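You operate a simulated robot arm through the tools that you are given. There is no shell and no other tool. Be economical: measure what you need, move in short steps, check, and stop when the job is done.

Carry out the task below with a simulated two-armed robot. There is one attempt and no reset: what you move stays moved.

JOB
Shut the loader down and stand its key in the key caddy.
Fine: lamps and beacon off and the belt lever at stop first; stop it by the key. The brake stays set.

The check looks at the end state, three seconds after you hand in, the way a careful person would. Anything else that was tipped, shoved, dropped, spilled or broken makes it a failure.

ROBOT AND FRAMES
Two 7-joint arms with two-finger parallel grippers on one trunk, on a base that drives. Base frame: it is fixed to the floor where the robot stands at the start and does not move with it; the origin is under the middle of the robot, x ahead of it, y to its left, z up. Readings come in m, degrees, newtons and seconds.
The left shoulder is at the start at [0.06, 0.143, 0.835], the right one opposite. With the tool pointing down near the work surface each hand reaches from about 0.1 to 0.64 m from the robot's upright axis, wherever it stands, measured 20 degrees to its own side. Places, roughly: belt lever [0.8, 0.1, 0.7]; brake lever [1.2, -0.5, 1]; gear lever [1.1, -0.2, 1]; key switch [1, -0.1, 0.9]; lamp knob [0.8, 0.1, 1.1]; orange beacon switch [0.9, 0, 1.1]; red dash button [1, 0, 1]; slot two of the key caddy [1.8, -1, 0.8]; white work switch [1, 0, 1.1]. Payload 1.57 kg a hand.
The TCP of each hand is the grasp point between the finger pads, 0.03 m short of the fingertips. In the tool frame z runs along the fingers and y along their closing line. Largest opening 0.11 m; finger width 0.024, thickness 0.012; the body of the gripper, 0.048 by 0.112 m, starts 0.078 m behind the TCP.
Orientation is told as [roll, pitch, yaw] about the base's x, y, z axes, in that order, counted from this pose: with the fingers straight down and closing along the base's y, the tool's x points along the base's -x, its y along +y and its z along -z.

CONTROLS
- The arms move only by the tool servo_tool. It takes "left_moves", "right_moves" or both (then of equal length, played together; a hand with none holds still); each is a list of rows, each a list of 7 numbers: the turn, a rotation vector about the tool's x, y, z in degrees, then the shift along the tool's x, y, z in m, then the finger opening in m, from 0 to 0.11. In form: [[wx, wy, wz, x, y, z, jaw], ...]. A call has 1 to 10 rows; each row is the pose to reach, as a shift and turn from the pose commanded when the call began, along the tool's axes at that moment. Rows are played at 5 a second. More than 0.05 m and 8.6 degrees between two rows, or a gripper value outside its range, and nothing of the call is played. Where a pose cannot be reached the arm comes as near as it can. A force on the tool above 40 N (or 10 N above the force at the start of the call, whichever is more), or a blocked arm, ends the call early, and 0.2 s more pass. The fingers move at their own pace (about 0.045 m/s each) and stop on an object; they squeeze with about 26 N. The grip force told is the motor's: it shows also when the fingers shut on nothing. Time passes only in rows, and 0.2 s behind the last, so rows that repeat a pose let the fingers close. It gives the time, the measured TCP pose, the force on the tool (base axes), the opening and the grip force at its end, in the units of the frame above (readings bear some noise), with the torque about the TCP (base axes, N m) and any sound that the robot's microphone picked up.
- Cameras (640 x 400 px; columns grow to the right, rows downward): "scene" is now at [0.0555, -0.0223, 1.4634]; the picture's right is [-0.27, -0.96, 0.00], its down [-0.56, 0.16, -0.81] and it looks along [0.78, -0.22, -0.58] (base axes); focal length 258 px, centre (320, 200). "left" rides on the left gripper at [0.07, -0.016, -0.141] in its tool frame; the picture's right is [0.23, 0.97, 0.00], its down [-0.86, 0.20, -0.48] and it looks along [-0.47, 0.11, 0.88] (tool axes); focal length 222 px, centre (320, 200). "right" rides on the right gripper at [0.07, 0.016, -0.141] in its tool frame; the picture's right is [-0.23, 0.97, 0.00], its down [-0.86, -0.20, -0.48] and it looks along [-0.47, -0.11, 0.88] (tool axes); focal length 222 px, centre (320, 200). There is no depth. A picture from a camera that has moved, and an enlarged one, comes with that camera's place and axes in the base frame and with its lens.
- grab_frame(camera): a new picture of that camera. It takes no simulated time.
- move_column(by): slides the trunk up (or, below 0, down) by that many m; the arms and the scene camera ride with it, the base frame stays. It gives what a move gives, with no picture.
- roll_base(legs): drives the robot by 1 to 6 legs, each [ahead, left, turn to the left] in m, m and degrees, along the robot's own axes; the way and the turn of a leg run together, so that a leg with both is an arc; at most 1.5 m and 180 degrees a leg. The arms and the cameras ride along, it lands a little off, and it stops where it bumps. It gives what a move gives.
- turn_head(pan, tilt): turns the head with the scene camera to pan (to the left, within 86 degrees either way) and tilt (down, from -29 to 69), counted from straight ahead of the robot. It gives what a move gives.
- inspect(camera, box): a new picture of the part [left, top, right, bottom] of that camera's present view, enlarged. It takes no simulated time.
- finish_job(): hands the job in; it is judged then, once.

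Work in short steps. Places have to be worked out from the pictures, the camera data and where the tool is seen: move nearer, look again, correct. Check each grasp and each placing, and mend what went wrong. You have 120 turns and 100 pictures in all, those below and enlarged ones among them. Open the grippers and draw the arms clear of the work before you hand the job in, unless the task says otherwise; then end with one line.

The tools are called after ">>>" by a JSON object that holds its "fn" and its "kwargs". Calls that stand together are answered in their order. servo_tool: Moves the arms, as the interface text tells. Its arguments: {"type":"object","properties":{"left_moves":{"type":"array","items":{"type":"array","items":{"type":"number"}}},"right_moves":{"type":"array","items":{"type":"array","items":{"type":"number"}}}},"required":[]} The other tools are called the same way: move_column (by) slides the trunk up or down; roll_base (legs) drives the base; turn_head (pan, tilt) turns the head that bears the scene camera; grab_frame (camera) takes a picture; inspect (camera, box) takes an enlarged picture of a part of a camera's view; finish_job () hands the job in.

At the start:

```text
time_s: 0.0
left_tool_pos: [0.4502, 0.1022, 0.9993]
left_tcp_rot: [0.1, 0.1, 0.1]
left_wrist_force: [-0.1, 0.5, -1.0]
left_wrist_torque: [-0.04, 0.0, -0.02]
left_gripper_width: 0.1101
left_finger_force: 0.1
right_tool_pos: [0.4453, -0.2904, 0.9997]
right_tcp_rot: [0.0, 0.0, 0.0]
right_wrist_force: [0.8, 0.5, 0.0]
right_wrist_torque: [-0.01, -0.04, 0.0]
right_gripper_width: 0.11
right_finger_force: 0.0
trunk travel left (down, up): [-0.434, 0.156]
robot x, y, heading: [-0.0043, -0.0014, 0.1]
head pan, tilt: [-15.6, 35.5]
```

scene: 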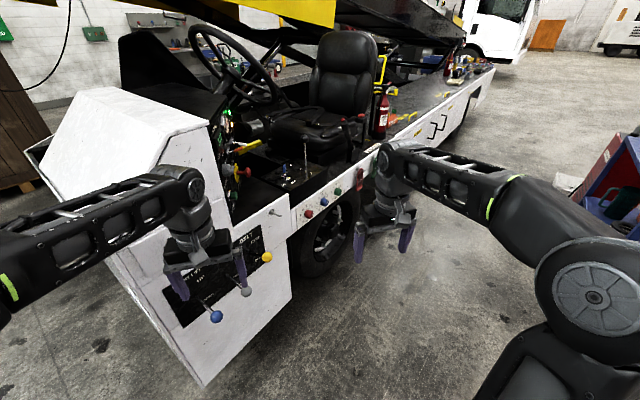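
right: 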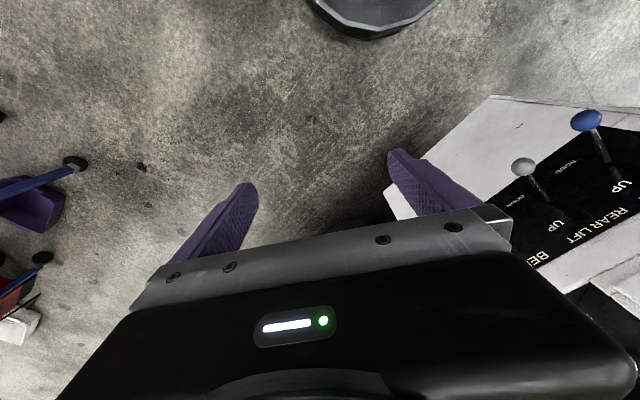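
left: 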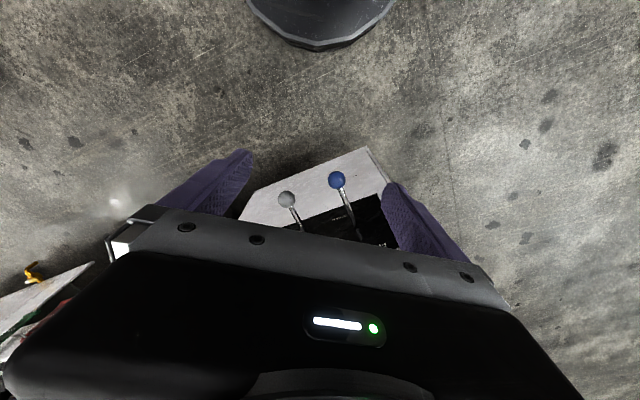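

The first picture shows the loader's panel ahead and the caddy to the right. I enlarge the dash and the side panel to read the controls.

>>> {"fn": "inspect", "kwargs": {"camera": "scene", "box": [190, 90, 350, 210]}}

>>> {"fn": "inspect", "kwargs": {"camera": "scene", "box": [150, 180, 390, 330]}}

```text
3.33 times, centred on (270, 150) of scene
camera zoom: at [0.0555, -0.0223, 1.4634], right [-0.27, -0.96, 0.0], down [-0.56, 0.16, -0.81], along [0.78, -0.22, -0.58], focal length 859 px, centre (487, 367)
```

zoom: 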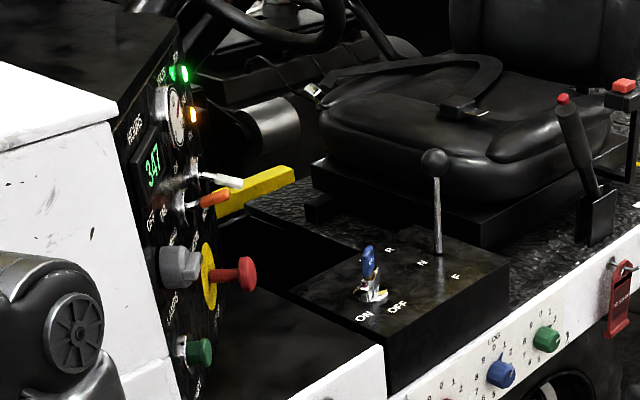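

```text
2.67 times, centred on (270, 255) of scene
camera zoom: at [0.0555, -0.0223, 1.4634], right [-0.27, -0.96, 0.0], down [-0.56, 0.16, -0.81], along [0.78, -0.22, -0.58], focal length 688 px, centre (453, 53)
```

zoom: 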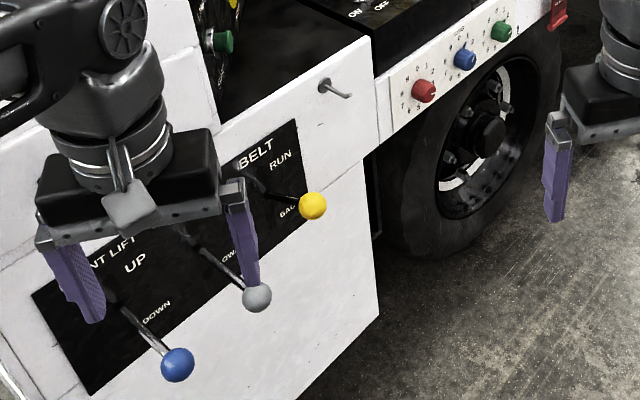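

The side wall runs roughly along (0.52,-0.85) through about (0.81,-0.12). I turn the head right to see the caddy and what stands around it before driving.

>>> {"fn": "turn_head", "kwargs": {"pan": -45, "tilt": 30}}

>>> {"fn": "grab_frame", "kwargs": {"camera": "scene"}}

```text
time_s: 0.9
left_tool_pos: [0.4501, 0.1019, 0.9982]
left_tcp_rot: [0.0, 0.1, 0.0]
left_wrist_force: [-0.9, -0.7, -0.1]
left_wrist_torque: [-0.01, -0.01, -0.04]
left_gripper_width: 0.1097
left_finger_force: 0.1
right_tool_pos: [0.4474, -0.2897, 0.9995]
right_tcp_rot: [-0.1, 0.0, 0.0]
right_wrist_force: [-0.8, -0.5, 0.0]
right_wrist_torque: [0.0, -0.05, -0.02]
right_gripper_width: 0.1098
right_finger_force: 0.0
trunk travel left (down, up): [-0.434, 0.156]
robot x, y, heading: [-0.0034, 0.0013, -0.2]
head pan, tilt: [-45.0, 30.0]
```

```text
94 pictures are left
camera scene: at [0.0349, -0.0625, 1.4719], right [-0.71, -0.71, 0.0], down [-0.35, 0.35, -0.87], along [0.61, -0.61, -0.5], focal length 258 px, centre (320, 200)
```

scene: 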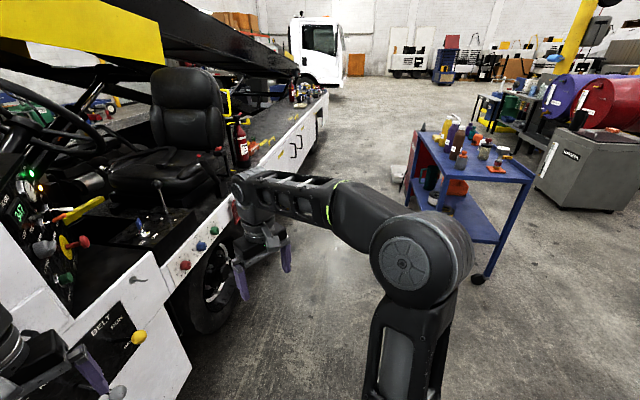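

Projecting the caddy's rough place puts it near pixel (244,153), on the loader's side by the fire extinguisher, not on the cart. I enlarge there.

>>> {"fn": "inspect", "kwargs": {"camera": "scene", "box": [190, 80, 350, 180]}}

>>> {"fn": "inspect", "kwargs": {"camera": "scene", "box": [0, 150, 240, 300]}}

```text
4.00 times, centred on (270, 130) of scene
camera zoom: at [0.0349, -0.0625, 1.4719], right [-0.71, -0.71, 0.0], down [-0.35, 0.35, -0.87], along [0.61, -0.61, -0.5], focal length 1031 px, centre (520, 480)
```

zoom: 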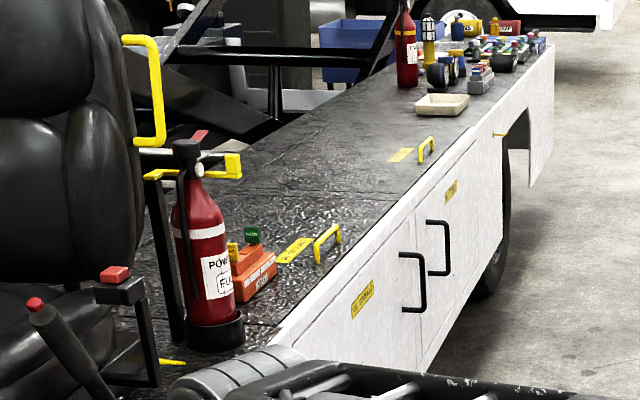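

```text
2.67 times, centred on (120, 225) of scene
camera zoom: at [0.0349, -0.0625, 1.4719], right [-0.71, -0.71, 0.0], down [-0.35, 0.35, -0.87], along [0.61, -0.61, -0.5], focal length 688 px, centre (853, 133)
```

zoom: 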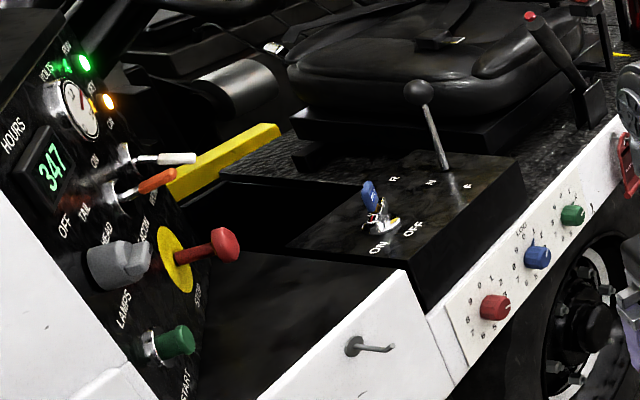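

The orange block with tagged keys beside the extinguisher is the caddy. I strafe right and turn to face the side of the loader square on, well clear, for a better look at dash and console.

>>> {"fn": "roll_base", "kwargs": {"legs": [[0.25, -0.5, 0], [0, 0, 35]]}}

>>> {"fn": "turn_head", "kwargs": {"pan": 30, "tilt": 30}}

>>> {"fn": "grab_frame", "kwargs": {"camera": "scene"}}

```text
time_s: 5.8
left_tool_pos: [0.5575, -0.1567, 0.9995]
left_tcp_rot: [0.0, 0.0, 35.5]
left_wrist_force: [0.3, 0.1, 0.8]
left_wrist_torque: [-0.03, 0.0, 0.02]
left_gripper_width: 0.1099
left_finger_force: 0.0
right_tool_pos: [0.7837, -0.4783, 0.9996]
right_tcp_rot: [0.0, 0.0, 35.7]
right_wrist_force: [0.5, -0.1, -0.1]
right_wrist_torque: [-0.03, 0.04, 0.03]
right_gripper_width: 0.1099
right_finger_force: 0.0
trunk travel left (down, up): [-0.434, 0.156]
robot x, y, heading: [0.2497, -0.5009, 35.6]
head pan, tilt: [-45.0, 30.0]
```

```text
time_s: 7.3
left_tool_pos: [0.5594, -0.1567, 1.0]
left_tcp_rot: [0.0, -0.1, 35.5]
left_wrist_force: [0.0, -0.6, 0.4]
left_wrist_torque: [-0.01, -0.01, -0.02]
left_gripper_width: 0.1098
left_finger_force: 0.1
right_tool_pos: [0.7835, -0.4781, 1.0003]
right_tcp_rot: [0.0, 0.0, 35.5]
right_wrist_force: [0.3, 0.7, -0.1]
right_wrist_torque: [0.01, -0.01, 0.0]
right_gripper_width: 0.1099
right_finger_force: 0.0
trunk travel left (down, up): [-0.434, 0.156]
robot x, y, heading: [0.2515, -0.4993, 35.6]
head pan, tilt: [30.0, 30.0]
```

```text
91 pictures are left
camera scene: at [0.2659, -0.4348, 1.472], right [0.91, -0.42, 0.0], down [-0.21, -0.45, -0.87], along [0.36, 0.79, -0.5], focal length 258 px, centre (320, 200)
```

scene: 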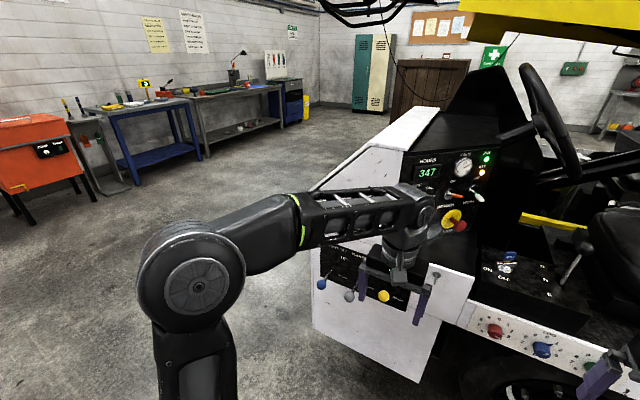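

Now the dash is visible frontally. I enlarge the dash and the lever panel.

>>> {"fn": "inspect", "kwargs": {"camera": "scene", "box": [390, 130, 518, 250]}}

>>> {"fn": "inspect", "kwargs": {"camera": "scene", "box": [310, 235, 450, 335]}}

>>> {"fn": "inspect", "kwargs": {"camera": "scene", "box": [460, 210, 620, 330]}}

```text
3.33 times, centred on (454, 190) of scene
camera zoom: at [0.2659, -0.4348, 1.472], right [0.91, -0.42, 0.0], down [-0.21, -0.45, -0.87], along [0.36, 0.79, -0.5], focal length 859 px, centre (-127, 233)
```

zoom: 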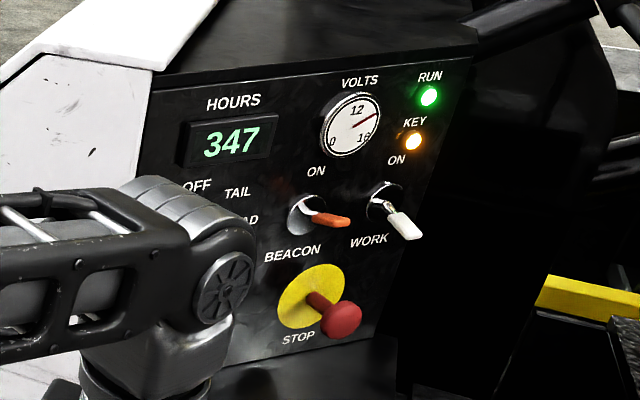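

```text
4.00 times, centred on (380, 285) of scene
camera zoom: at [0.2659, -0.4348, 1.472], right [0.91, -0.42, 0.0], down [-0.21, -0.45, -0.87], along [0.36, 0.79, -0.5], focal length 1031 px, centre (80, -140)
```

zoom: 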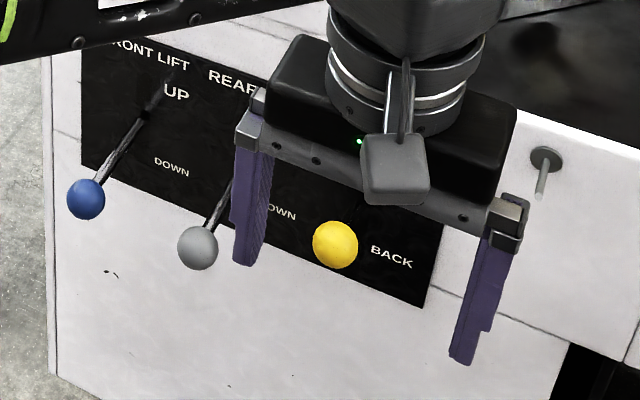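

```text
3.33 times, centred on (540, 270) of scene
camera zoom: at [0.2659, -0.4348, 1.472], right [0.91, -0.42, 0.0], down [-0.21, -0.45, -0.87], along [0.36, 0.79, -0.5], focal length 859 px, centre (-413, -33)
```

zoom: 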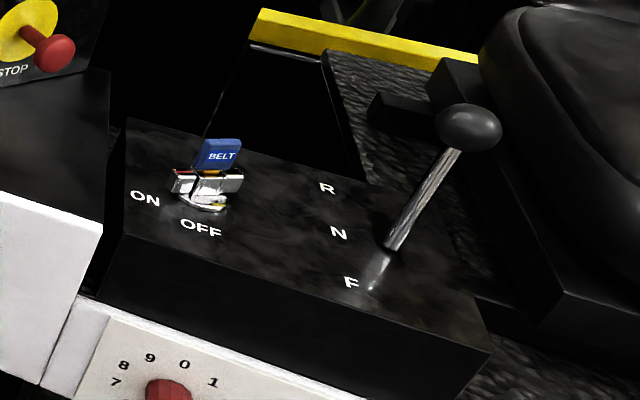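

Beacon looks ON (tip up), the work switch looks OFF (tip down). The left arm hides the lamp knob and belt lever, so I draw the left hand back and out.

>>> {"fn": "servo_tool", "kwargs": {"left_moves": [[0, 0, 0, 0.04, 0.03, 0, 0.11], [0, 0, 0, 0.08, 0.05, 0, 0.11], [0, 0, 0, 0.12, 0.08, 0, 0.11], [0, 0, 0, 0.16, 0.11, 0, 0.11], [0, 0, 0, 0.2, 0.14, 0, 0.11], [0, 0, 0, 0.2, 0.14, 0, 0.11]]}}

>>> {"fn": "turn_head", "kwargs": {"pan": 25, "tilt": 32}}

>>> {"fn": "grab_frame", "kwargs": {"camera": "scene"}}

```text
time_s: 8.7
left_tool_pos: [0.315, -0.1584, 1.0003]
left_tcp_rot: [0.0, 0.1, 35.4]
left_wrist_force: [-0.7, -0.3, -0.4]
left_wrist_torque: [-0.03, 0.0, 0.01]
left_gripper_width: 0.11
left_finger_force: 0.0
right_tool_pos: [0.7834, -0.4775, 1.0001]
right_tcp_rot: [-0.1, 0.1, 35.5]
right_wrist_force: [0.0, 0.2, -0.1]
right_wrist_torque: [-0.02, -0.02, 0.02]
right_gripper_width: 0.1102
right_finger_force: 0.0
trunk travel left (down, up): [-0.434, 0.156]
robot x, y, heading: [0.2514, -0.5031, 35.3]
head pan, tilt: [30.0, 30.0]
```

```text
time_s: 9.4
left_tool_pos: [0.3155, -0.1591, 1.0014]
left_tcp_rot: [0.0, 0.0, 35.5]
left_wrist_force: [-0.2, -0.1, -1.0]
left_wrist_torque: [-0.02, -0.03, -0.01]
left_gripper_width: 0.1101
left_finger_force: 0.1
right_tool_pos: [0.7833, -0.4776, 1.0]
right_tcp_rot: [0.0, 0.0, 35.6]
right_wrist_force: [0.7, 0.8, 0.4]
right_wrist_torque: [-0.02, 0.02, 0.02]
right_gripper_width: 0.1103
right_finger_force: 0.1
trunk travel left (down, up): [-0.434, 0.156]
robot x, y, heading: [0.2526, -0.4996, 35.6]
head pan, tilt: [25.0, 32.0]
```

```text
87 pictures are left
camera scene: at [0.2725, -0.4389, 1.4688], right [0.87, -0.49, 0.0], down [-0.26, -0.46, -0.85], along [0.42, 0.74, -0.53], focal length 258 px, centre (320, 200)
```

scene: 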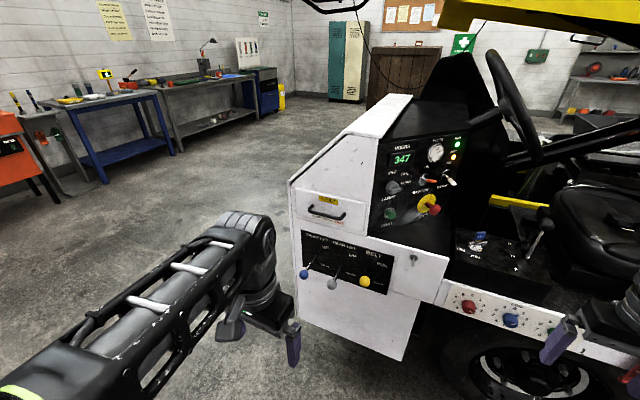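

>>> {"fn": "inspect", "kwargs": {"camera": "scene", "box": [370, 125, 470, 235]}}

>>> {"fn": "inspect", "kwargs": {"camera": "scene", "box": [295, 220, 425, 310]}}

```text
3.64 times, centred on (420, 180) of scene
camera zoom: at [0.2725, -0.4389, 1.4688], right [0.87, -0.49, 0.0], down [-0.26, -0.46, -0.85], along [0.42, 0.74, -0.53], focal length 938 px, centre (-44, 273)
```

zoom: 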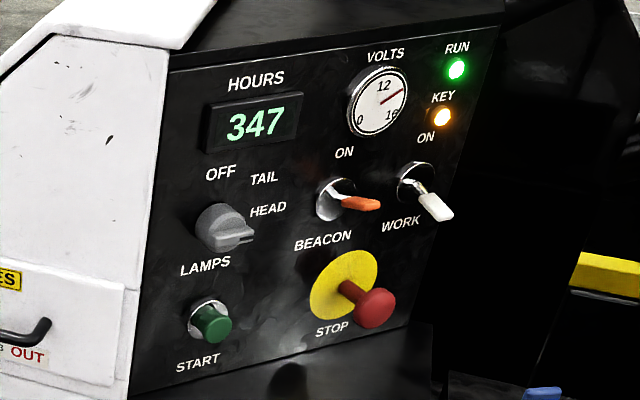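

```text
4.44 times, centred on (360, 265) of scene
camera zoom: at [0.2725, -0.4389, 1.4688], right [0.87, -0.49, 0.0], down [-0.26, -0.46, -0.85], along [0.42, 0.74, -0.53], focal length 1146 px, centre (142, -89)
```

zoom: 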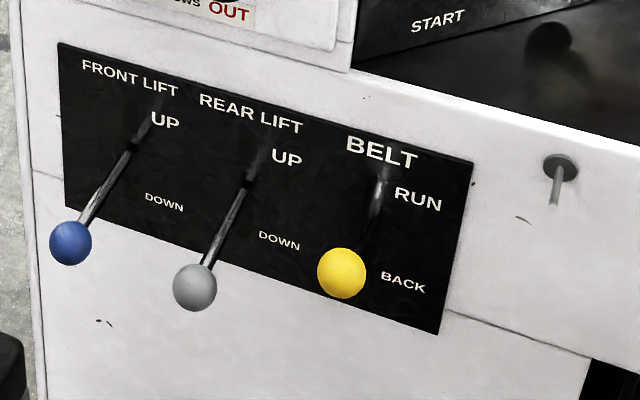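

Triangulating: neutral lever balls sit at z≈0.737 and the yellow ball at ≈(0.683,-0.011,0.795), so the belt is in RUN; lamp knob ≈(0.82,0.06,1.07), orange tip ≈(0.95,0.03,1.08), key tag ≈(1.03,-0.14,0.937). I pull the right hand back and drive 0.2 m ahead, square to the side.

>>> {"fn": "servo_tool", "kwargs": {"right_moves": [[0, 0, 0, 0.04, 0, 0, 0.11], [0, 0, 0, 0.08, 0, 0, 0.11], [0, 0, 0, 0.12, 0, 0, 0.11], [0, 0, 0, 0.16, 0, 0, 0.11], [0, 0, 0, 0.2, 0, 0, 0.11], [0, 0, 0, 0.2, 0, 0, 0.11]]}}

>>> {"fn": "roll_base", "kwargs": {"legs": [[0.19, 0, 0]]}}

>>> {"fn": "turn_head", "kwargs": {"pan": 15, "tilt": 40}}

>>> {"fn": "grab_frame", "kwargs": {"camera": "scene"}}

```text
time_s: 10.8
left_tool_pos: [0.3143, -0.1587, 1.0009]
left_tcp_rot: [0.1, -0.1, 35.5]
left_wrist_force: [0.6, -0.2, 0.1]
left_wrist_torque: [0.03, -0.04, -0.01]
left_gripper_width: 0.1101
left_finger_force: 0.0
right_tool_pos: [0.6208, -0.5954, 0.9997]
right_tcp_rot: [0.0, 0.0, 35.6]
right_wrist_force: [0.2, -0.1, -0.1]
right_wrist_torque: [0.05, -0.01, 0.0]
right_gripper_width: 0.11
right_finger_force: 0.0
trunk travel left (down, up): [-0.434, 0.156]
robot x, y, heading: [0.2543, -0.4997, 35.7]
head pan, tilt: [25.0, 32.0]
```

```text
time_s: 12.3
left_tool_pos: [0.4706, -0.0468, 0.9999]
left_tcp_rot: [0.0, 0.0, 35.4]
left_wrist_force: [1.3, -0.5, 0.0]
left_wrist_torque: [0.01, 0.03, 0.0]
left_gripper_width: 0.1102
left_finger_force: 0.0
right_tool_pos: [0.7759, -0.4837, 0.9994]
right_tcp_rot: [0.0, 0.0, 35.6]
right_wrist_force: [0.0, 0.0, -0.2]
right_wrist_torque: [0.0, 0.0, -0.05]
right_gripper_width: 0.11
right_finger_force: 0.1
trunk travel left (down, up): [-0.434, 0.156]
robot x, y, heading: [0.4059, -0.3896, 35.8]
head pan, tilt: [25.0, 32.0]
```

```text
time_s: 13.0
left_tool_pos: [0.4698, -0.0479, 1.0004]
left_tcp_rot: [0.0, 0.0, 35.4]
left_wrist_force: [0.0, -1.2, 0.7]
left_wrist_torque: [-0.02, -0.02, 0.02]
left_gripper_width: 0.1102
left_finger_force: 0.0
right_tool_pos: [0.7749, -0.4833, 0.9978]
right_tcp_rot: [0.0, 0.0, 35.5]
right_wrist_force: [0.2, 0.0, -0.6]
right_wrist_torque: [-0.01, 0.0, 0.02]
right_gripper_width: 0.1098
right_finger_force: 0.0
trunk travel left (down, up): [-0.434, 0.156]
robot x, y, heading: [0.4047, -0.388, 35.4]
head pan, tilt: [15.0, 40.0]
```

```text
84 pictures are left
camera scene: at [0.4371, -0.341, 1.4567], right [0.77, -0.64, 0.0], down [-0.41, -0.5, -0.77], along [0.49, 0.59, -0.64], focal length 258 px, centre (320, 200)
```

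scene: 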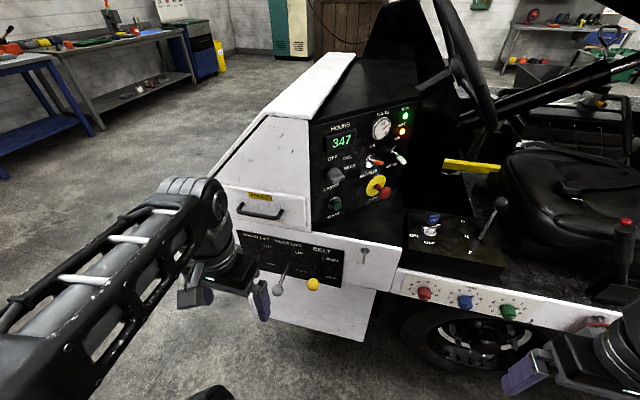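

The robot stands at (0.405,-0.389), and the yellow ball's pixel agrees with my estimate. I bring the left hand above the ball (forward 0.197, right 0.095) with the jaw at 0.07 and look.

>>> {"fn": "servo_tool", "kwargs": {"left_moves": [[0, 0, 0, -0.04, -0.02, 0, 0.1], [0, 0, 0, -0.08, -0.04, 0, 0.09], [0, 0, 0, -0.12, -0.06, 0, 0.08], [0, 0, 0, -0.16, -0.08, 0, 0.07], [0, 0, 0, -0.195, -0.095, 0, 0.07], [0, 0, 0, -0.195, -0.095, 0.04, 0.07], [0, 0, 0, -0.195, -0.095, 0.08, 0.07], [0, 0, 0, -0.195, -0.095, 0.11, 0.07], [0, 0, 0, -0.195, -0.095, 0.11, 0.07]]}}

>>> {"fn": "grab_frame", "kwargs": {"camera": "left"}}

>>> {"fn": "grab_frame", "kwargs": {"camera": "scene"}}

```text
time_s: 15.0
left_tool_pos: [0.6825, -0.0128, 0.8911]
left_tcp_rot: [0.0, 0.0, 35.5]
left_wrist_force: [0.9, -0.3, 0.5]
left_wrist_torque: [0.0, 0.01, 0.0]
left_gripper_width: 0.0699
left_finger_force: 0.1
right_tool_pos: [0.775, -0.4834, 0.9999]
right_tcp_rot: [0.0, 0.0, 35.5]
right_wrist_force: [-0.5, -0.1, 0.4]
right_wrist_torque: [-0.02, 0.0, 0.04]
right_gripper_width: 0.11
right_finger_force: 0.1
trunk travel left (down, up): [-0.434, 0.156]
robot x, y, heading: [0.4063, -0.3932, 35.6]
head pan, tilt: [15.0, 40.0]
```

```text
83 pictures are left
camera left: at [0.6355, -0.0659, 1.0314], right [-0.75, 0.66, 0.0], down [0.58, 0.66, 0.48], along [0.32, 0.36, -0.88], focal length 222 px, centre (320, 200)
```

left: 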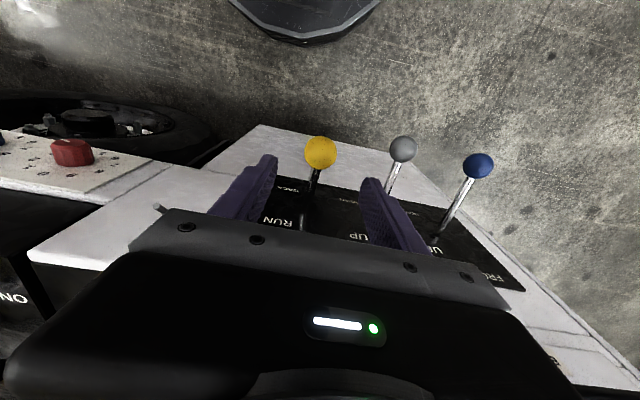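

```text
82 pictures are left
camera scene: at [0.4371, -0.3411, 1.4566], right [0.77, -0.64, 0.0], down [-0.41, -0.5, -0.77], along [0.49, 0.59, -0.64], focal length 258 px, centre (320, 200)
```

scene: 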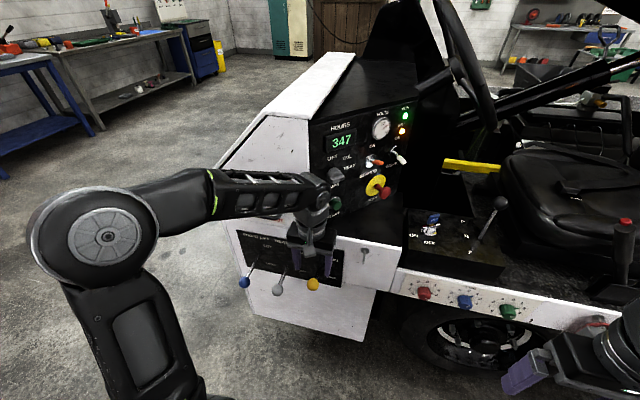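

The left camera puts the ball exactly below the TCP. I go down to it and close gently around it.

>>> {"fn": "servo_tool", "kwargs": {"left_moves": [[0, 0, 0, 0, 0, 0.04, 0.07], [0, 0, 0, 0, 0, 0.08, 0.07], [0, 0, 0, 0, 0, 0.095, 0.07], [0, 0, 0, 0, 0, 0.095, 0.035], [0, 0, 0, 0, 0, 0.095, 0.03], [0, 0, 0, 0, 0, 0.095, 0.02], [0, 0, 0, 0, 0, 0.095, 0.02]]}}

>>> {"fn": "grab_frame", "kwargs": {"camera": "left"}}

```text
time_s: 16.6
left_tool_pos: [0.6836, -0.0114, 0.7952]
left_tcp_rot: [0.0, 0.0, 35.5]
left_wrist_force: [0.4, -0.6, -2.3]
left_wrist_torque: [-0.07, 0.04, -0.07]
left_gripper_width: 0.0358
left_finger_force: 29.5
right_tool_pos: [0.7748, -0.4834, 0.9982]
right_tcp_rot: [0.0, -0.1, 35.5]
right_wrist_force: [-0.7, 1.1, -0.8]
right_wrist_torque: [0.01, 0.01, -0.03]
right_gripper_width: 0.1098
right_finger_force: 0.0
trunk travel left (down, up): [-0.434, 0.156]
robot x, y, heading: [0.406, -0.3898, 35.4]
head pan, tilt: [15.0, 40.0]
```

```text
81 pictures are left
camera left: at [0.6356, -0.0654, 0.9363], right [-0.75, 0.66, 0.0], down [0.58, 0.66, 0.48], along [0.32, 0.36, -0.88], focal length 222 px, centre (320, 200)
```

left: 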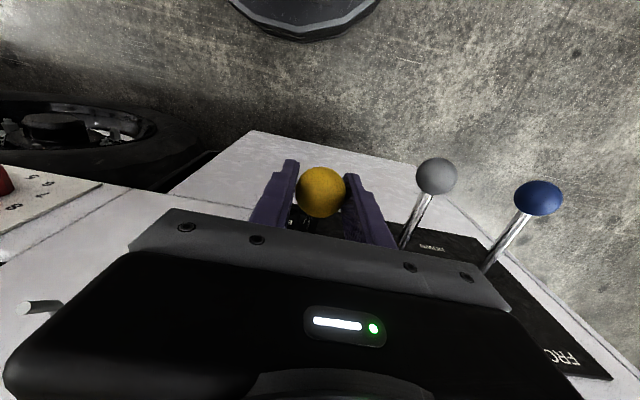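

The ball is gripped (0.036 wide). Now I lower it 0.058 with a little outward arc to the level of the neutral levers.

>>> {"fn": "servo_tool", "kwargs": {"left_moves": [[0, 0, 0, 0.003, 0, 0.01, 0.02], [0, 0, 0, 0.006, 0, 0.02, 0.02], [0, 0, 0, 0.009, 0, 0.03, 0.02], [0, 0, 0, 0.011, 0, 0.04, 0.02], [0, 0, 0, 0.012, 0, 0.05, 0.02], [0, 0, 0, 0.013, 0, 0.058, 0.02], [0, 0, 0, 0.013, 0, 0.058, 0.02]]}}

>>> {"fn": "grab_frame", "kwargs": {"camera": "left"}}

```text
time_s: 18.2
left_tool_pos: [0.6729, -0.0183, 0.7378]
left_tcp_rot: [0.0, -0.1, 35.4]
left_wrist_force: [2.2, 3.5, 4.2]
left_wrist_torque: [0.49, -0.57, -0.17]
left_gripper_width: 0.0357
left_finger_force: 42.8
right_tool_pos: [0.7758, -0.4845, 0.9994]
right_tcp_rot: [0.1, 0.0, 35.5]
right_wrist_force: [-0.3, 0.4, -0.1]
right_wrist_torque: [0.01, 0.01, 0.0]
right_gripper_width: 0.1103
right_finger_force: 0.1
trunk travel left (down, up): [-0.434, 0.156]
robot x, y, heading: [0.4055, -0.3916, 35.4]
head pan, tilt: [15.0, 40.0]
```

```text
80 pictures are left
camera left: at [0.6254, -0.0728, 0.8784], right [-0.75, 0.66, 0.0], down [0.58, 0.66, 0.48], along [0.32, 0.36, -0.88], focal length 222 px, centre (320, 200)
```

left: 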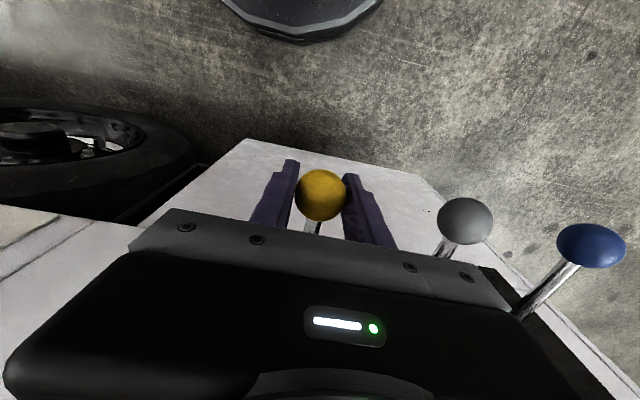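

The three balls now line up. I release, rise straight up and look.

>>> {"fn": "servo_tool", "kwargs": {"left_moves": [[0, 0, 0, 0, 0, 0, 0.05], [0, 0, 0, 0, 0, 0, 0.07], [0, 0, 0, 0, 0, -0.04, 0.07], [0, 0, 0, 0, 0, -0.09, 0.07], [0, 0, 0, 0, 0, -0.14, 0.07], [0, 0, 0, 0, 0, -0.17, 0.07], [0, 0, 0, 0.04, 0, -0.2, 0.07], [0, 0, 0, 0.08, 0.03, -0.23, 0.07], [0, 0, 0, 0.12, 0.06, -0.25, 0.07], [0, 0, 0, 0.16, 0.1, -0.27, 0.07]]}}

>>> {"fn": "inspect", "kwargs": {"camera": "scene", "box": [225, 210, 385, 310]}}

>>> {"fn": "inspect", "kwargs": {"camera": "scene", "box": [300, 95, 428, 225]}}

```text
refused: row 8 steps farther than a row can; nothing moved
```

```text
4.00 times, centred on (305, 260) of scene
camera zoom: at [0.4371, -0.341, 1.4566], right [0.77, -0.64, 0.0], down [-0.41, -0.5, -0.77], along [0.49, 0.59, -0.64], focal length 1031 px, centre (380, -40)
```

zoom: 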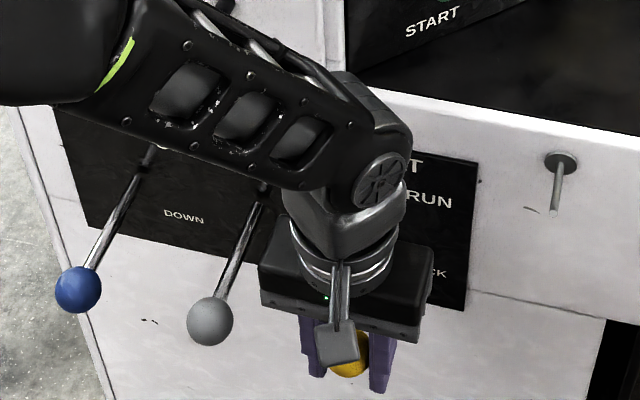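

```text
3.08 times, centred on (364, 160) of scene
camera zoom: at [0.4371, -0.341, 1.4566], right [0.77, -0.64, 0.0], down [-0.41, -0.5, -0.77], along [0.49, 0.59, -0.64], focal length 793 px, centre (185, 323)
```

zoom: 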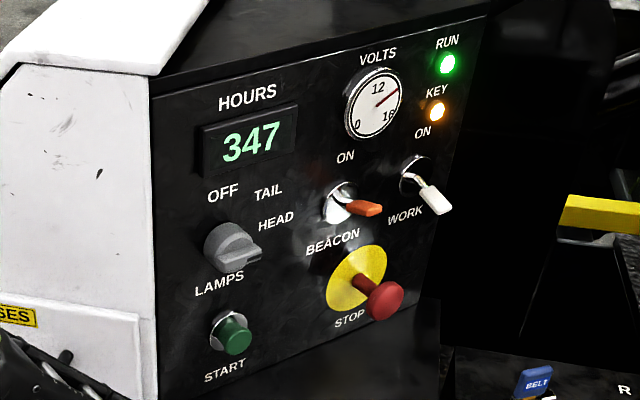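

The step was too big in one row; I split it finer and release.

>>> {"fn": "servo_tool", "kwargs": {"left_moves": [[0, 0, 0, 0, 0, 0, 0.05], [0, 0, 0, 0, 0, 0, 0.07], [0, 0, 0, 0, 0, -0.04, 0.07], [0, 0, 0, 0, 0, -0.08, 0.07], [0, 0, 0, 0, 0, -0.12, 0.07], [0, 0, 0, 0, 0, -0.16, 0.07], [0, 0, 0, 0.03, 0, -0.19, 0.07], [0, 0, 0, 0.06, 0.02, -0.22, 0.07], [0, 0, 0, 0.09, 0.05, -0.24, 0.07], [0, 0, 0, 0.12, 0.08, -0.26, 0.07]]}}

>>> {"fn": "inspect", "kwargs": {"camera": "scene", "box": [225, 210, 385, 310]}}

```text
time_s: 20.4
left_tool_pos: [0.5272, -0.0243, 0.998]
left_tcp_rot: [0.0, 0.1, 35.4]
left_wrist_force: [0.8, 0.0, 0.2]
left_wrist_torque: [0.01, -0.02, -0.01]
left_gripper_width: 0.0701
left_finger_force: 0.0
right_tool_pos: [0.7753, -0.4847, 0.9989]
right_tcp_rot: [0.0, 0.0, 35.5]
right_wrist_force: [0.4, 0.5, 0.0]
right_wrist_torque: [0.02, -0.02, 0.01]
right_gripper_width: 0.11
right_finger_force: 0.0
trunk travel left (down, up): [-0.434, 0.156]
robot x, y, heading: [0.4092, -0.3904, 35.6]
head pan, tilt: [15.0, 40.0]
```

```text
4.00 times, centred on (305, 260) of scene
camera zoom: at [0.4363, -0.3414, 1.4566], right [0.77, -0.64, 0.0], down [-0.41, -0.5, -0.77], along [0.49, 0.59, -0.64], focal length 1031 px, centre (380, -40)
```

zoom: 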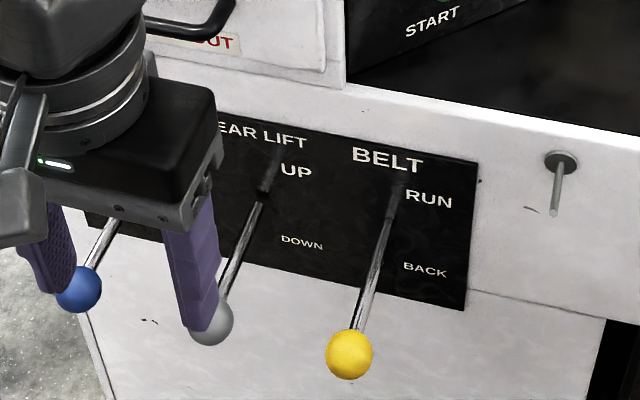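

The belt lever is now at stop, matching its neighbours. From text points the dash plane has outward normal ≈(-0.17,-0.98,0.1); the lamp knob points at HEAD. I move the left hand away and swing the right hand to point at the dash.

>>> {"fn": "servo_tool", "kwargs": {"left_moves": [[0, 0, 0, 0.01, 0.01, 0, 0.07], [0, 0, 0, 0.02, 0.02, 0, 0.07], [0, 0, 0, 0.03, 0.03, 0, 0.07], [0, 0, 0, 0.04, 0.04, 0, 0.07], [0, 0, 0, 0.05, 0.05, 0, 0.07], [0, 0, 0, 0.06, 0.06, 0, 0.07], [0, 0, 0, 0.07, 0.07, 0, 0.07], [0, 0, 0, 0.08, 0.08, 0, 0.07], [0, 0, 0, 0.09, 0.09, 0, 0.07], [0, 0, 0, 0.1, 0.1, 0, 0.07]], "right_moves": [[-2.97, -7.24, -3.28, -0.01, 0.01, -0.01, 0.09], [-5.94, -14.48, -6.56, -0.02, 0.02, -0.02, 0.08], [-8.91, -21.72, -9.84, -0.03, 0.03, -0.03, 0.08], [-11.88, -28.96, -13.12, -0.04, 0.05, -0.04, 0.08], [-14.85, -36.2, -16.4, -0.05, 0.07, -0.05, 0.08], [-17.82, -43.44, -19.68, -0.06, 0.09, -0.06, 0.08], [-20.79, -50.68, -22.96, -0.07, 0.11, -0.07, 0.08], [-23.76, -57.92, -26.24, -0.09, 0.13, -0.08, 0.08], [-26.73, -65.16, -29.52, -0.11, 0.15, -0.09, 0.08], [-29.7, -72.4, -32.8, -0.13, 0.17, -0.1, 0.08]]}}

>>> {"fn": "grab_frame", "kwargs": {"camera": "scene"}}

>>> {"fn": "grab_frame", "kwargs": {"camera": "right"}}

```text
time_s: 22.6
left_tool_pos: [0.3883, -0.0013, 0.998]
left_tcp_rot: [0.1, 0.0, 35.4]
left_wrist_force: [-0.1, 1.1, -0.8]
left_wrist_torque: [-0.03, -0.02, 0.0]
left_gripper_width: 0.0698
left_finger_force: 0.1
right_tool_pos: [0.7987, -0.2689, 1.1156]
right_tcp_rot: [12.2, -76.6, 64.8]
right_wrist_force: [0.4, 0.2, 0.7]
right_wrist_torque: [0.0, -0.01, 0.0]
right_gripper_width: 0.08
right_finger_force: 0.0
right hand out of reach, approached as far as the arm can: row 8, 9, 10
trunk travel left (down, up): [-0.434, 0.156]
robot x, y, heading: [0.4046, -0.3912, 35.3]
head pan, tilt: [15.0, 40.0]
```

```text
76 pictures are left
camera scene: at [0.4379, -0.3411, 1.4566], right [0.77, -0.64, 0.0], down [-0.41, -0.5, -0.77], along [0.49, 0.59, -0.64], focal length 258 px, centre (320, 200)
```

scene: 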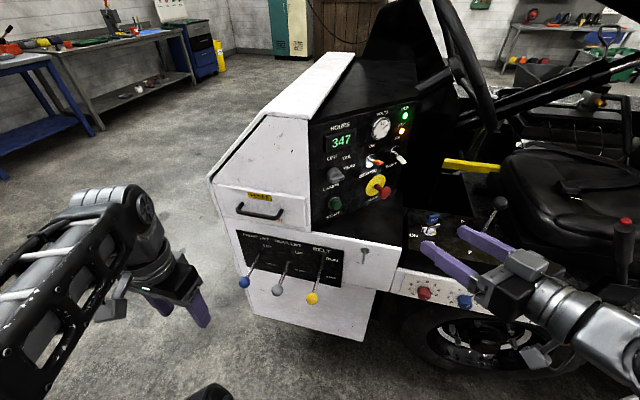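

```text
75 pictures are left
camera right: at [0.745, -0.4135, 1.0805], right [-0.92, 0.27, 0.27], down [0.18, -0.32, 0.93], along [0.34, 0.91, 0.25], focal length 222 px, centre (320, 200)
```

right: 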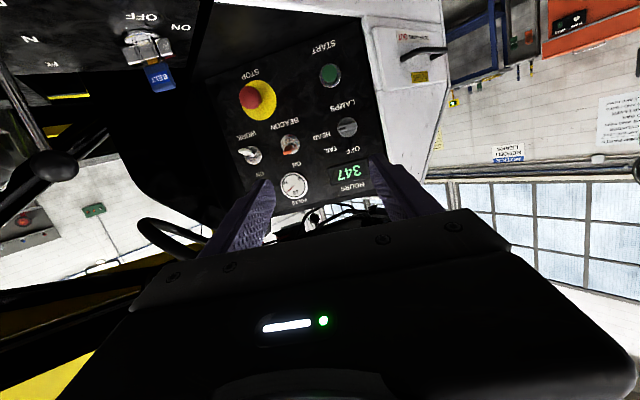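

The hand now faces the dash. I enlarge the right camera's (upside-down) view of the dash to see the knob and switches.

>>> {"fn": "inspect", "kwargs": {"camera": "right", "box": [220, 40, 380, 200]}}

```text
2.50 times, centred on (300, 120) of right
camera zoom: at [0.745, -0.4135, 1.0805], right [-0.92, 0.27, 0.27], down [0.18, -0.32, 0.93], along [0.34, 0.91, 0.25], focal length 555 px, centre (370, 400)
```

zoom: 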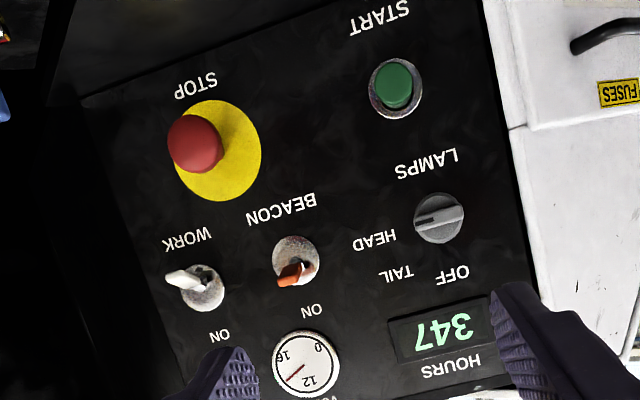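

Knob ≈(0.822,0.075,1.07), pointer at HEAD; OFF lies 90° counter-clockwise. I finish the aim and approach to about 0.1 m in front of the knob.

>>> {"fn": "servo_tool", "kwargs": {"right_moves": [[-1.5, -3.6, -1.6, -0.002, 0.01, 0.04, 0.07], [-2.97, -7.24, -3.28, -0.004, 0.02, 0.08, 0.07], [-2.97, -7.24, -3.28, -0.007, 0.03, 0.12, 0.07], [-2.97, -7.24, -3.28, -0.01, 0.04, 0.16, 0.07], [-2.97, -7.24, -3.28, -0.013, 0.049, 0.2, 0.07], [-2.97, -7.24, -3.28, -0.013, 0.049, 0.2, 0.07]]}}

>>> {"fn": "grab_frame", "kwargs": {"camera": "right"}}

```text
time_s: 24.0
left_tool_pos: [0.3896, -0.0008, 0.9983]
left_tcp_rot: [0.0, 0.0, 35.6]
left_wrist_force: [-0.5, 0.1, 0.1]
left_wrist_torque: [-0.02, -0.01, 0.02]
left_gripper_width: 0.0701
left_finger_force: 0.2
right_tool_pos: [0.7933, -0.0649, 1.0846]
right_tcp_rot: [-0.1, -84.4, 80.1]
right_wrist_force: [0.3, 0.1, 0.6]
right_wrist_torque: [0.03, 0.03, -0.01]
right_gripper_width: 0.0702
right_finger_force: 0.0
right hand out of reach, approached as far as the arm can: row 1, 2
trunk travel left (down, up): [-0.434, 0.156]
robot x, y, heading: [0.4011, -0.3938, 35.4]
head pan, tilt: [15.0, 40.0]
```

```text
73 pictures are left
camera right: at [0.7526, -0.2078, 1.0298], right [-0.96, 0.19, 0.23], down [0.13, -0.42, 0.9], along [0.27, 0.89, 0.38], focal length 222 px, centre (320, 200)
```

right: 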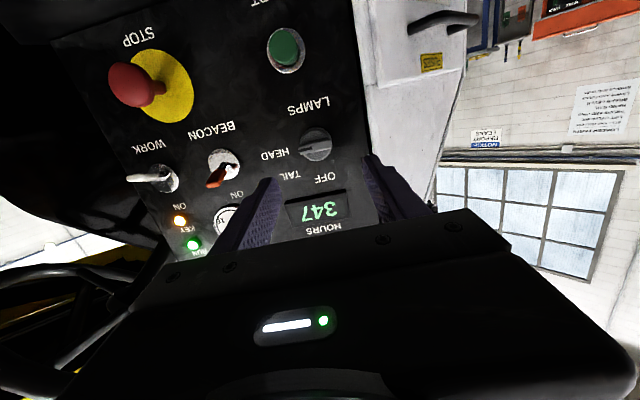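

Aim is good; the knob is 0.143 m ahead on the tool axis, off by 4 mm in y. I roll the hand +80° so the fingers straddle the pointer bar vertically.

>>> {"fn": "servo_tool", "kwargs": {"right_moves": [[0, 0, 8, -0.001, -0.0045, 0, 0.07], [0, 0, 16, -0.001, -0.0045, 0, 0.07], [0, 0, 24, -0.001, -0.0045, 0, 0.07], [0, 0, 32, -0.001, -0.0045, 0, 0.07], [0, 0, 40, -0.001, -0.0045, 0, 0.07], [0, 0, 48, -0.001, -0.0045, 0, 0.07], [0, 0, 56, -0.001, -0.0045, 0, 0.07], [0, 0, 64, -0.001, -0.0045, 0, 0.07], [0, 0, 72, -0.001, -0.0045, 0, 0.07], [0, 0, 80, -0.001, -0.0045, 0, 0.07]]}}

>>> {"fn": "grab_frame", "kwargs": {"camera": "right"}}

>>> {"fn": "grab_frame", "kwargs": {"camera": "scene"}}

```text
time_s: 26.2
left_tool_pos: [0.3882, -0.0007, 0.9979]
left_tcp_rot: [-0.1, 0.1, 35.5]
left_wrist_force: [0.0, 0.6, 0.3]
left_wrist_torque: [-0.03, 0.01, 0.01]
left_gripper_width: 0.0698
left_finger_force: 0.0
right_tool_pos: [0.7986, -0.0664, 1.0859]
right_tcp_rot: [84.2, -9.8, -8.9]
right_wrist_force: [-0.2, 0.0, -0.7]
right_wrist_torque: [0.02, 0.01, -0.02]
right_gripper_width: 0.0704
right_finger_force: 0.1
trunk travel left (down, up): [-0.434, 0.156]
robot x, y, heading: [0.4084, -0.3883, 35.8]
head pan, tilt: [15.0, 40.0]
```

```text
72 pictures are left
camera right: at [0.7033, -0.1915, 1.1042], right [0.07, 0.09, 0.99], down [0.78, -0.62, 0.0], along [0.62, 0.78, -0.11], focal length 222 px, centre (320, 200)
```

right: 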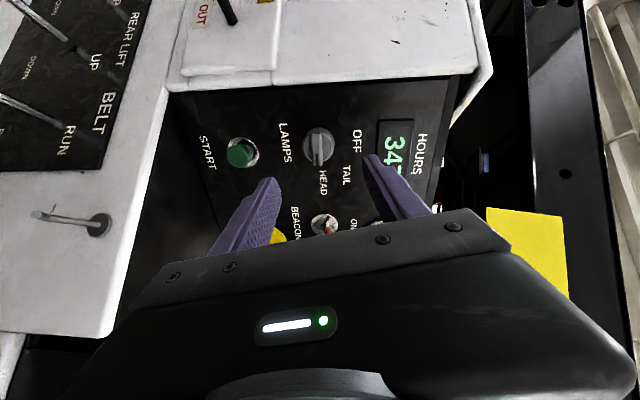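

```text
71 pictures are left
camera scene: at [0.4372, -0.3411, 1.4566], right [0.77, -0.64, 0.0], down [-0.41, -0.5, -0.77], along [0.49, 0.59, -0.64], focal length 258 px, centre (320, 200)
```

scene: 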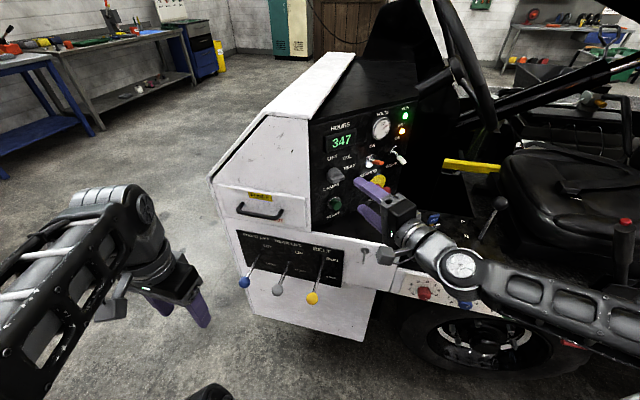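

The fingers straddle the knob along the pointer bar, centred within 3 mm. I advance 0.128 m along the tool axis and close on it.

>>> {"fn": "servo_tool", "kwargs": {"right_moves": [[0, 0, 0, -0.002, -0.001, 0.04, 0.07], [0, 0, 0, -0.002, -0.001, 0.08, 0.07], [0, 0, 0, -0.002, -0.001, 0.11, 0.07], [0, 0, 0, -0.002, -0.001, 0.122, 0.07], [0, 0, 0, -0.002, -0.001, 0.128, 0.07], [0, 0, 0, -0.002, -0.001, 0.128, 0.05], [0, 0, 0, -0.002, -0.001, 0.128, 0.03], [0, 0, 0, -0.002, -0.001, 0.128, 0.01], [0, 0, 0, -0.002, -0.001, 0.128, 0.005], [0, 0, 0, -0.002, -0.001, 0.128, 0.005]]}}

>>> {"fn": "grab_frame", "kwargs": {"camera": "right"}}

```text
time_s: 28.4
left_tool_pos: [0.3894, 0.0002, 0.9977]
left_tcp_rot: [0.0, 0.0, 35.5]
left_wrist_force: [0.9, -0.7, 0.3]
left_wrist_torque: [0.01, -0.02, -0.01]
left_gripper_width: 0.0701
left_finger_force: 0.1
right_tool_pos: [0.8399, -0.0157, 1.0567]
right_tcp_rot: [84.2, -9.9, -8.8]
right_wrist_force: [-0.5, -0.2, -0.3]
right_wrist_torque: [-0.03, 0.0, 0.0]
right_gripper_width: 0.0049
right_finger_force: 0.1
right hand out of reach, approached as far as the arm can: row 2, 3, 4, 5, 6, 7, 8, 9, 10
trunk travel left (down, up): [-0.434, 0.156]
robot x, y, heading: [0.406, -0.3914, 35.5]
head pan, tilt: [15.0, 40.0]
```

```text
70 pictures are left
camera right: at [0.7451, -0.1421, 1.0754], right [0.07, 0.09, 0.99], down [0.78, -0.62, 0.0], along [0.62, 0.78, -0.11], focal length 222 px, centre (320, 200)
```

right: 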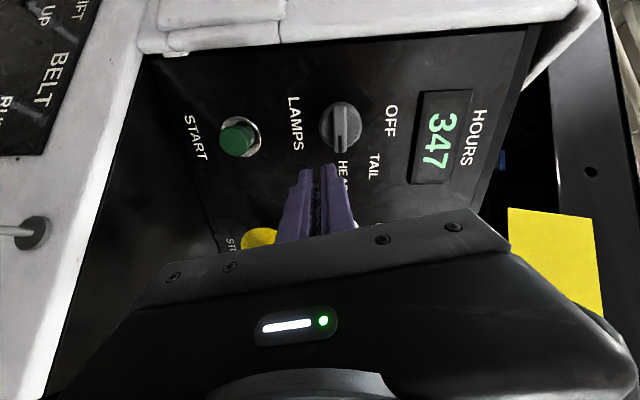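

The arm hits a joint limit with this roll before reaching the knob. I back off and roll back to 0°, then try -? from there.

>>> {"fn": "servo_tool", "kwargs": {"right_moves": [[0, 0, 0, 0, 0, -0.03, 0.03], [0, 0, -8, 0, 0, -0.05, 0.07], [0, 0, -16, 0, 0, -0.05, 0.07], [0, 0, -24, 0, 0, -0.05, 0.07], [0, 0, -32, 0, 0, -0.05, 0.07], [0, 0, -40, 0, 0, -0.05, 0.07], [0, 0, -48, 0, 0, -0.05, 0.07], [0, 0, -56, 0, 0, -0.05, 0.07], [0, 0, -64, 0, 0, -0.05, 0.07], [0, 0, -72, 0, 0, -0.05, 0.07]]}}

>>> {"fn": "servo_tool", "kwargs": {"right_moves": [[0, 0, -8, 0, 0, 0, 0.07], [0, 0, -16, 0, 0, 0, 0.07], [0, 0, -24, 0, 0, 0, 0.07], [0, 0, -32, 0, 0, 0, 0.07], [0, 0, -40, 0, 0, 0, 0.07], [0, 0, -48, 0, 0, 0, 0.07], [0, 0, -53, 0, 0, 0, 0.07], [0, 0, -53, 0, 0, 0, 0.07]]}}

>>> {"fn": "grab_frame", "kwargs": {"camera": "right"}}

```text
time_s: 30.6
left_tool_pos: [0.3889, -0.0005, 0.9974]
left_tcp_rot: [0.0, 0.0, 35.5]
left_wrist_force: [0.1, -0.4, -0.3]
left_wrist_torque: [0.02, 0.04, 0.03]
left_gripper_width: 0.0698
left_finger_force: 0.1
right_tool_pos: [0.8304, -0.0652, 1.0623]
right_tcp_rot: [54.0, -80.3, 25.7]
right_wrist_force: [0.6, -0.2, 0.7]
right_wrist_torque: [-0.01, 0.02, 0.0]
right_gripper_width: 0.0701
right_finger_force: 0.0
trunk travel left (down, up): [-0.434, 0.156]
robot x, y, heading: [0.4052, -0.3897, 35.5]
head pan, tilt: [15.0, 40.0]
```

```text
time_s: 32.4
left_tool_pos: [0.3893, -0.001, 0.9986]
left_tcp_rot: [-0.1, 0.0, 35.5]
left_wrist_force: [-0.8, -0.3, -0.5]
left_wrist_torque: [-0.01, -0.02, 0.0]
left_gripper_width: 0.0697
left_finger_force: 0.0
right_tool_pos: [0.8302, -0.066, 1.062]
right_tcp_rot: [-81.8, -44.7, 164.4]
right_wrist_force: [-0.6, 0.0, -0.1]
right_wrist_torque: [-0.01, 0.03, -0.03]
right_gripper_width: 0.0701
right_finger_force: 0.1
trunk travel left (down, up): [-0.434, 0.156]
robot x, y, heading: [0.4076, -0.3868, 35.4]
head pan, tilt: [15.0, 40.0]
```

```text
69 pictures are left
camera right: at [0.8426, -0.2167, 1.0164], right [-0.84, 0.09, -0.53], down [-0.53, -0.32, 0.79], along [-0.09, 0.94, 0.32], focal length 222 px, centre (320, 200)
```

right: 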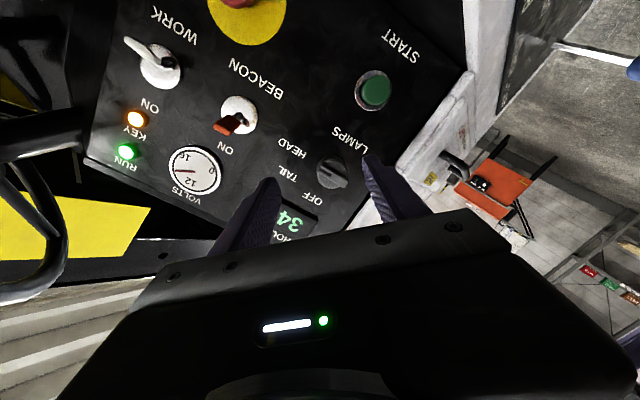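

At -45° roll the view shows knob at (0.822,0.075,1.071), so I shift sideways onto its axis and advance around it with open jaws to test the reach.

>>> {"fn": "servo_tool", "kwargs": {"right_moves": [[0, 0, 0, -0.02, 0.0035, 0, 0.07], [0, 0, 0, -0.039, 0.007, 0, 0.07], [0, 0, 0, -0.039, 0.007, 0.04, 0.07], [0, 0, 0, -0.039, 0.007, 0.08, 0.07], [0, 0, 0, -0.039, 0.007, 0.11, 0.07], [0, 0, 0, -0.039, 0.007, 0.11, 0.07]]}}

>>> {"fn": "grab_frame", "kwargs": {"camera": "right"}}

```text
time_s: 33.8
left_tool_pos: [0.3904, -0.001, 0.9981]
left_tcp_rot: [-0.1, 0.0, 35.5]
left_wrist_force: [0.1, 1.3, 0.1]
left_wrist_torque: [0.0, 0.02, 0.0]
left_gripper_width: 0.0701
left_finger_force: 0.1
right_tool_pos: [0.8122, -0.0309, 1.0879]
right_tcp_rot: [-82.0, -44.6, 164.2]
right_wrist_force: [0.6, 0.5, 0.0]
right_wrist_torque: [0.0, -0.01, 0.0]
right_gripper_width: 0.0702
right_finger_force: 0.0
right hand out of reach, approached as far as the arm can: row 3, 4, 5, 6
trunk travel left (down, up): [-0.434, 0.156]
robot x, y, heading: [0.4071, -0.392, 35.7]
head pan, tilt: [15.0, 40.0]
```

```text
68 pictures are left
camera right: at [0.8239, -0.182, 1.0419], right [-0.84, 0.1, -0.53], down [-0.53, -0.31, 0.79], along [-0.09, 0.94, 0.32], focal length 222 px, centre (320, 200)
```

right: 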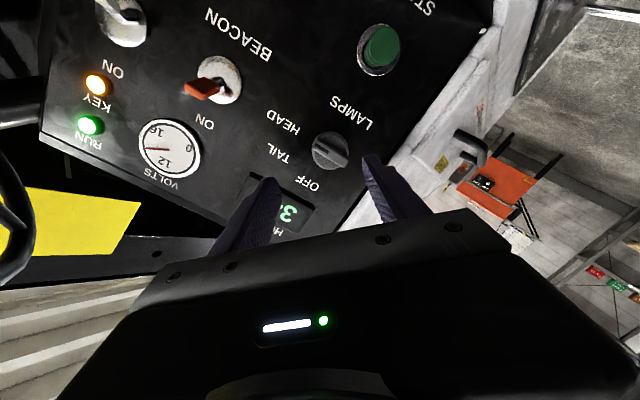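

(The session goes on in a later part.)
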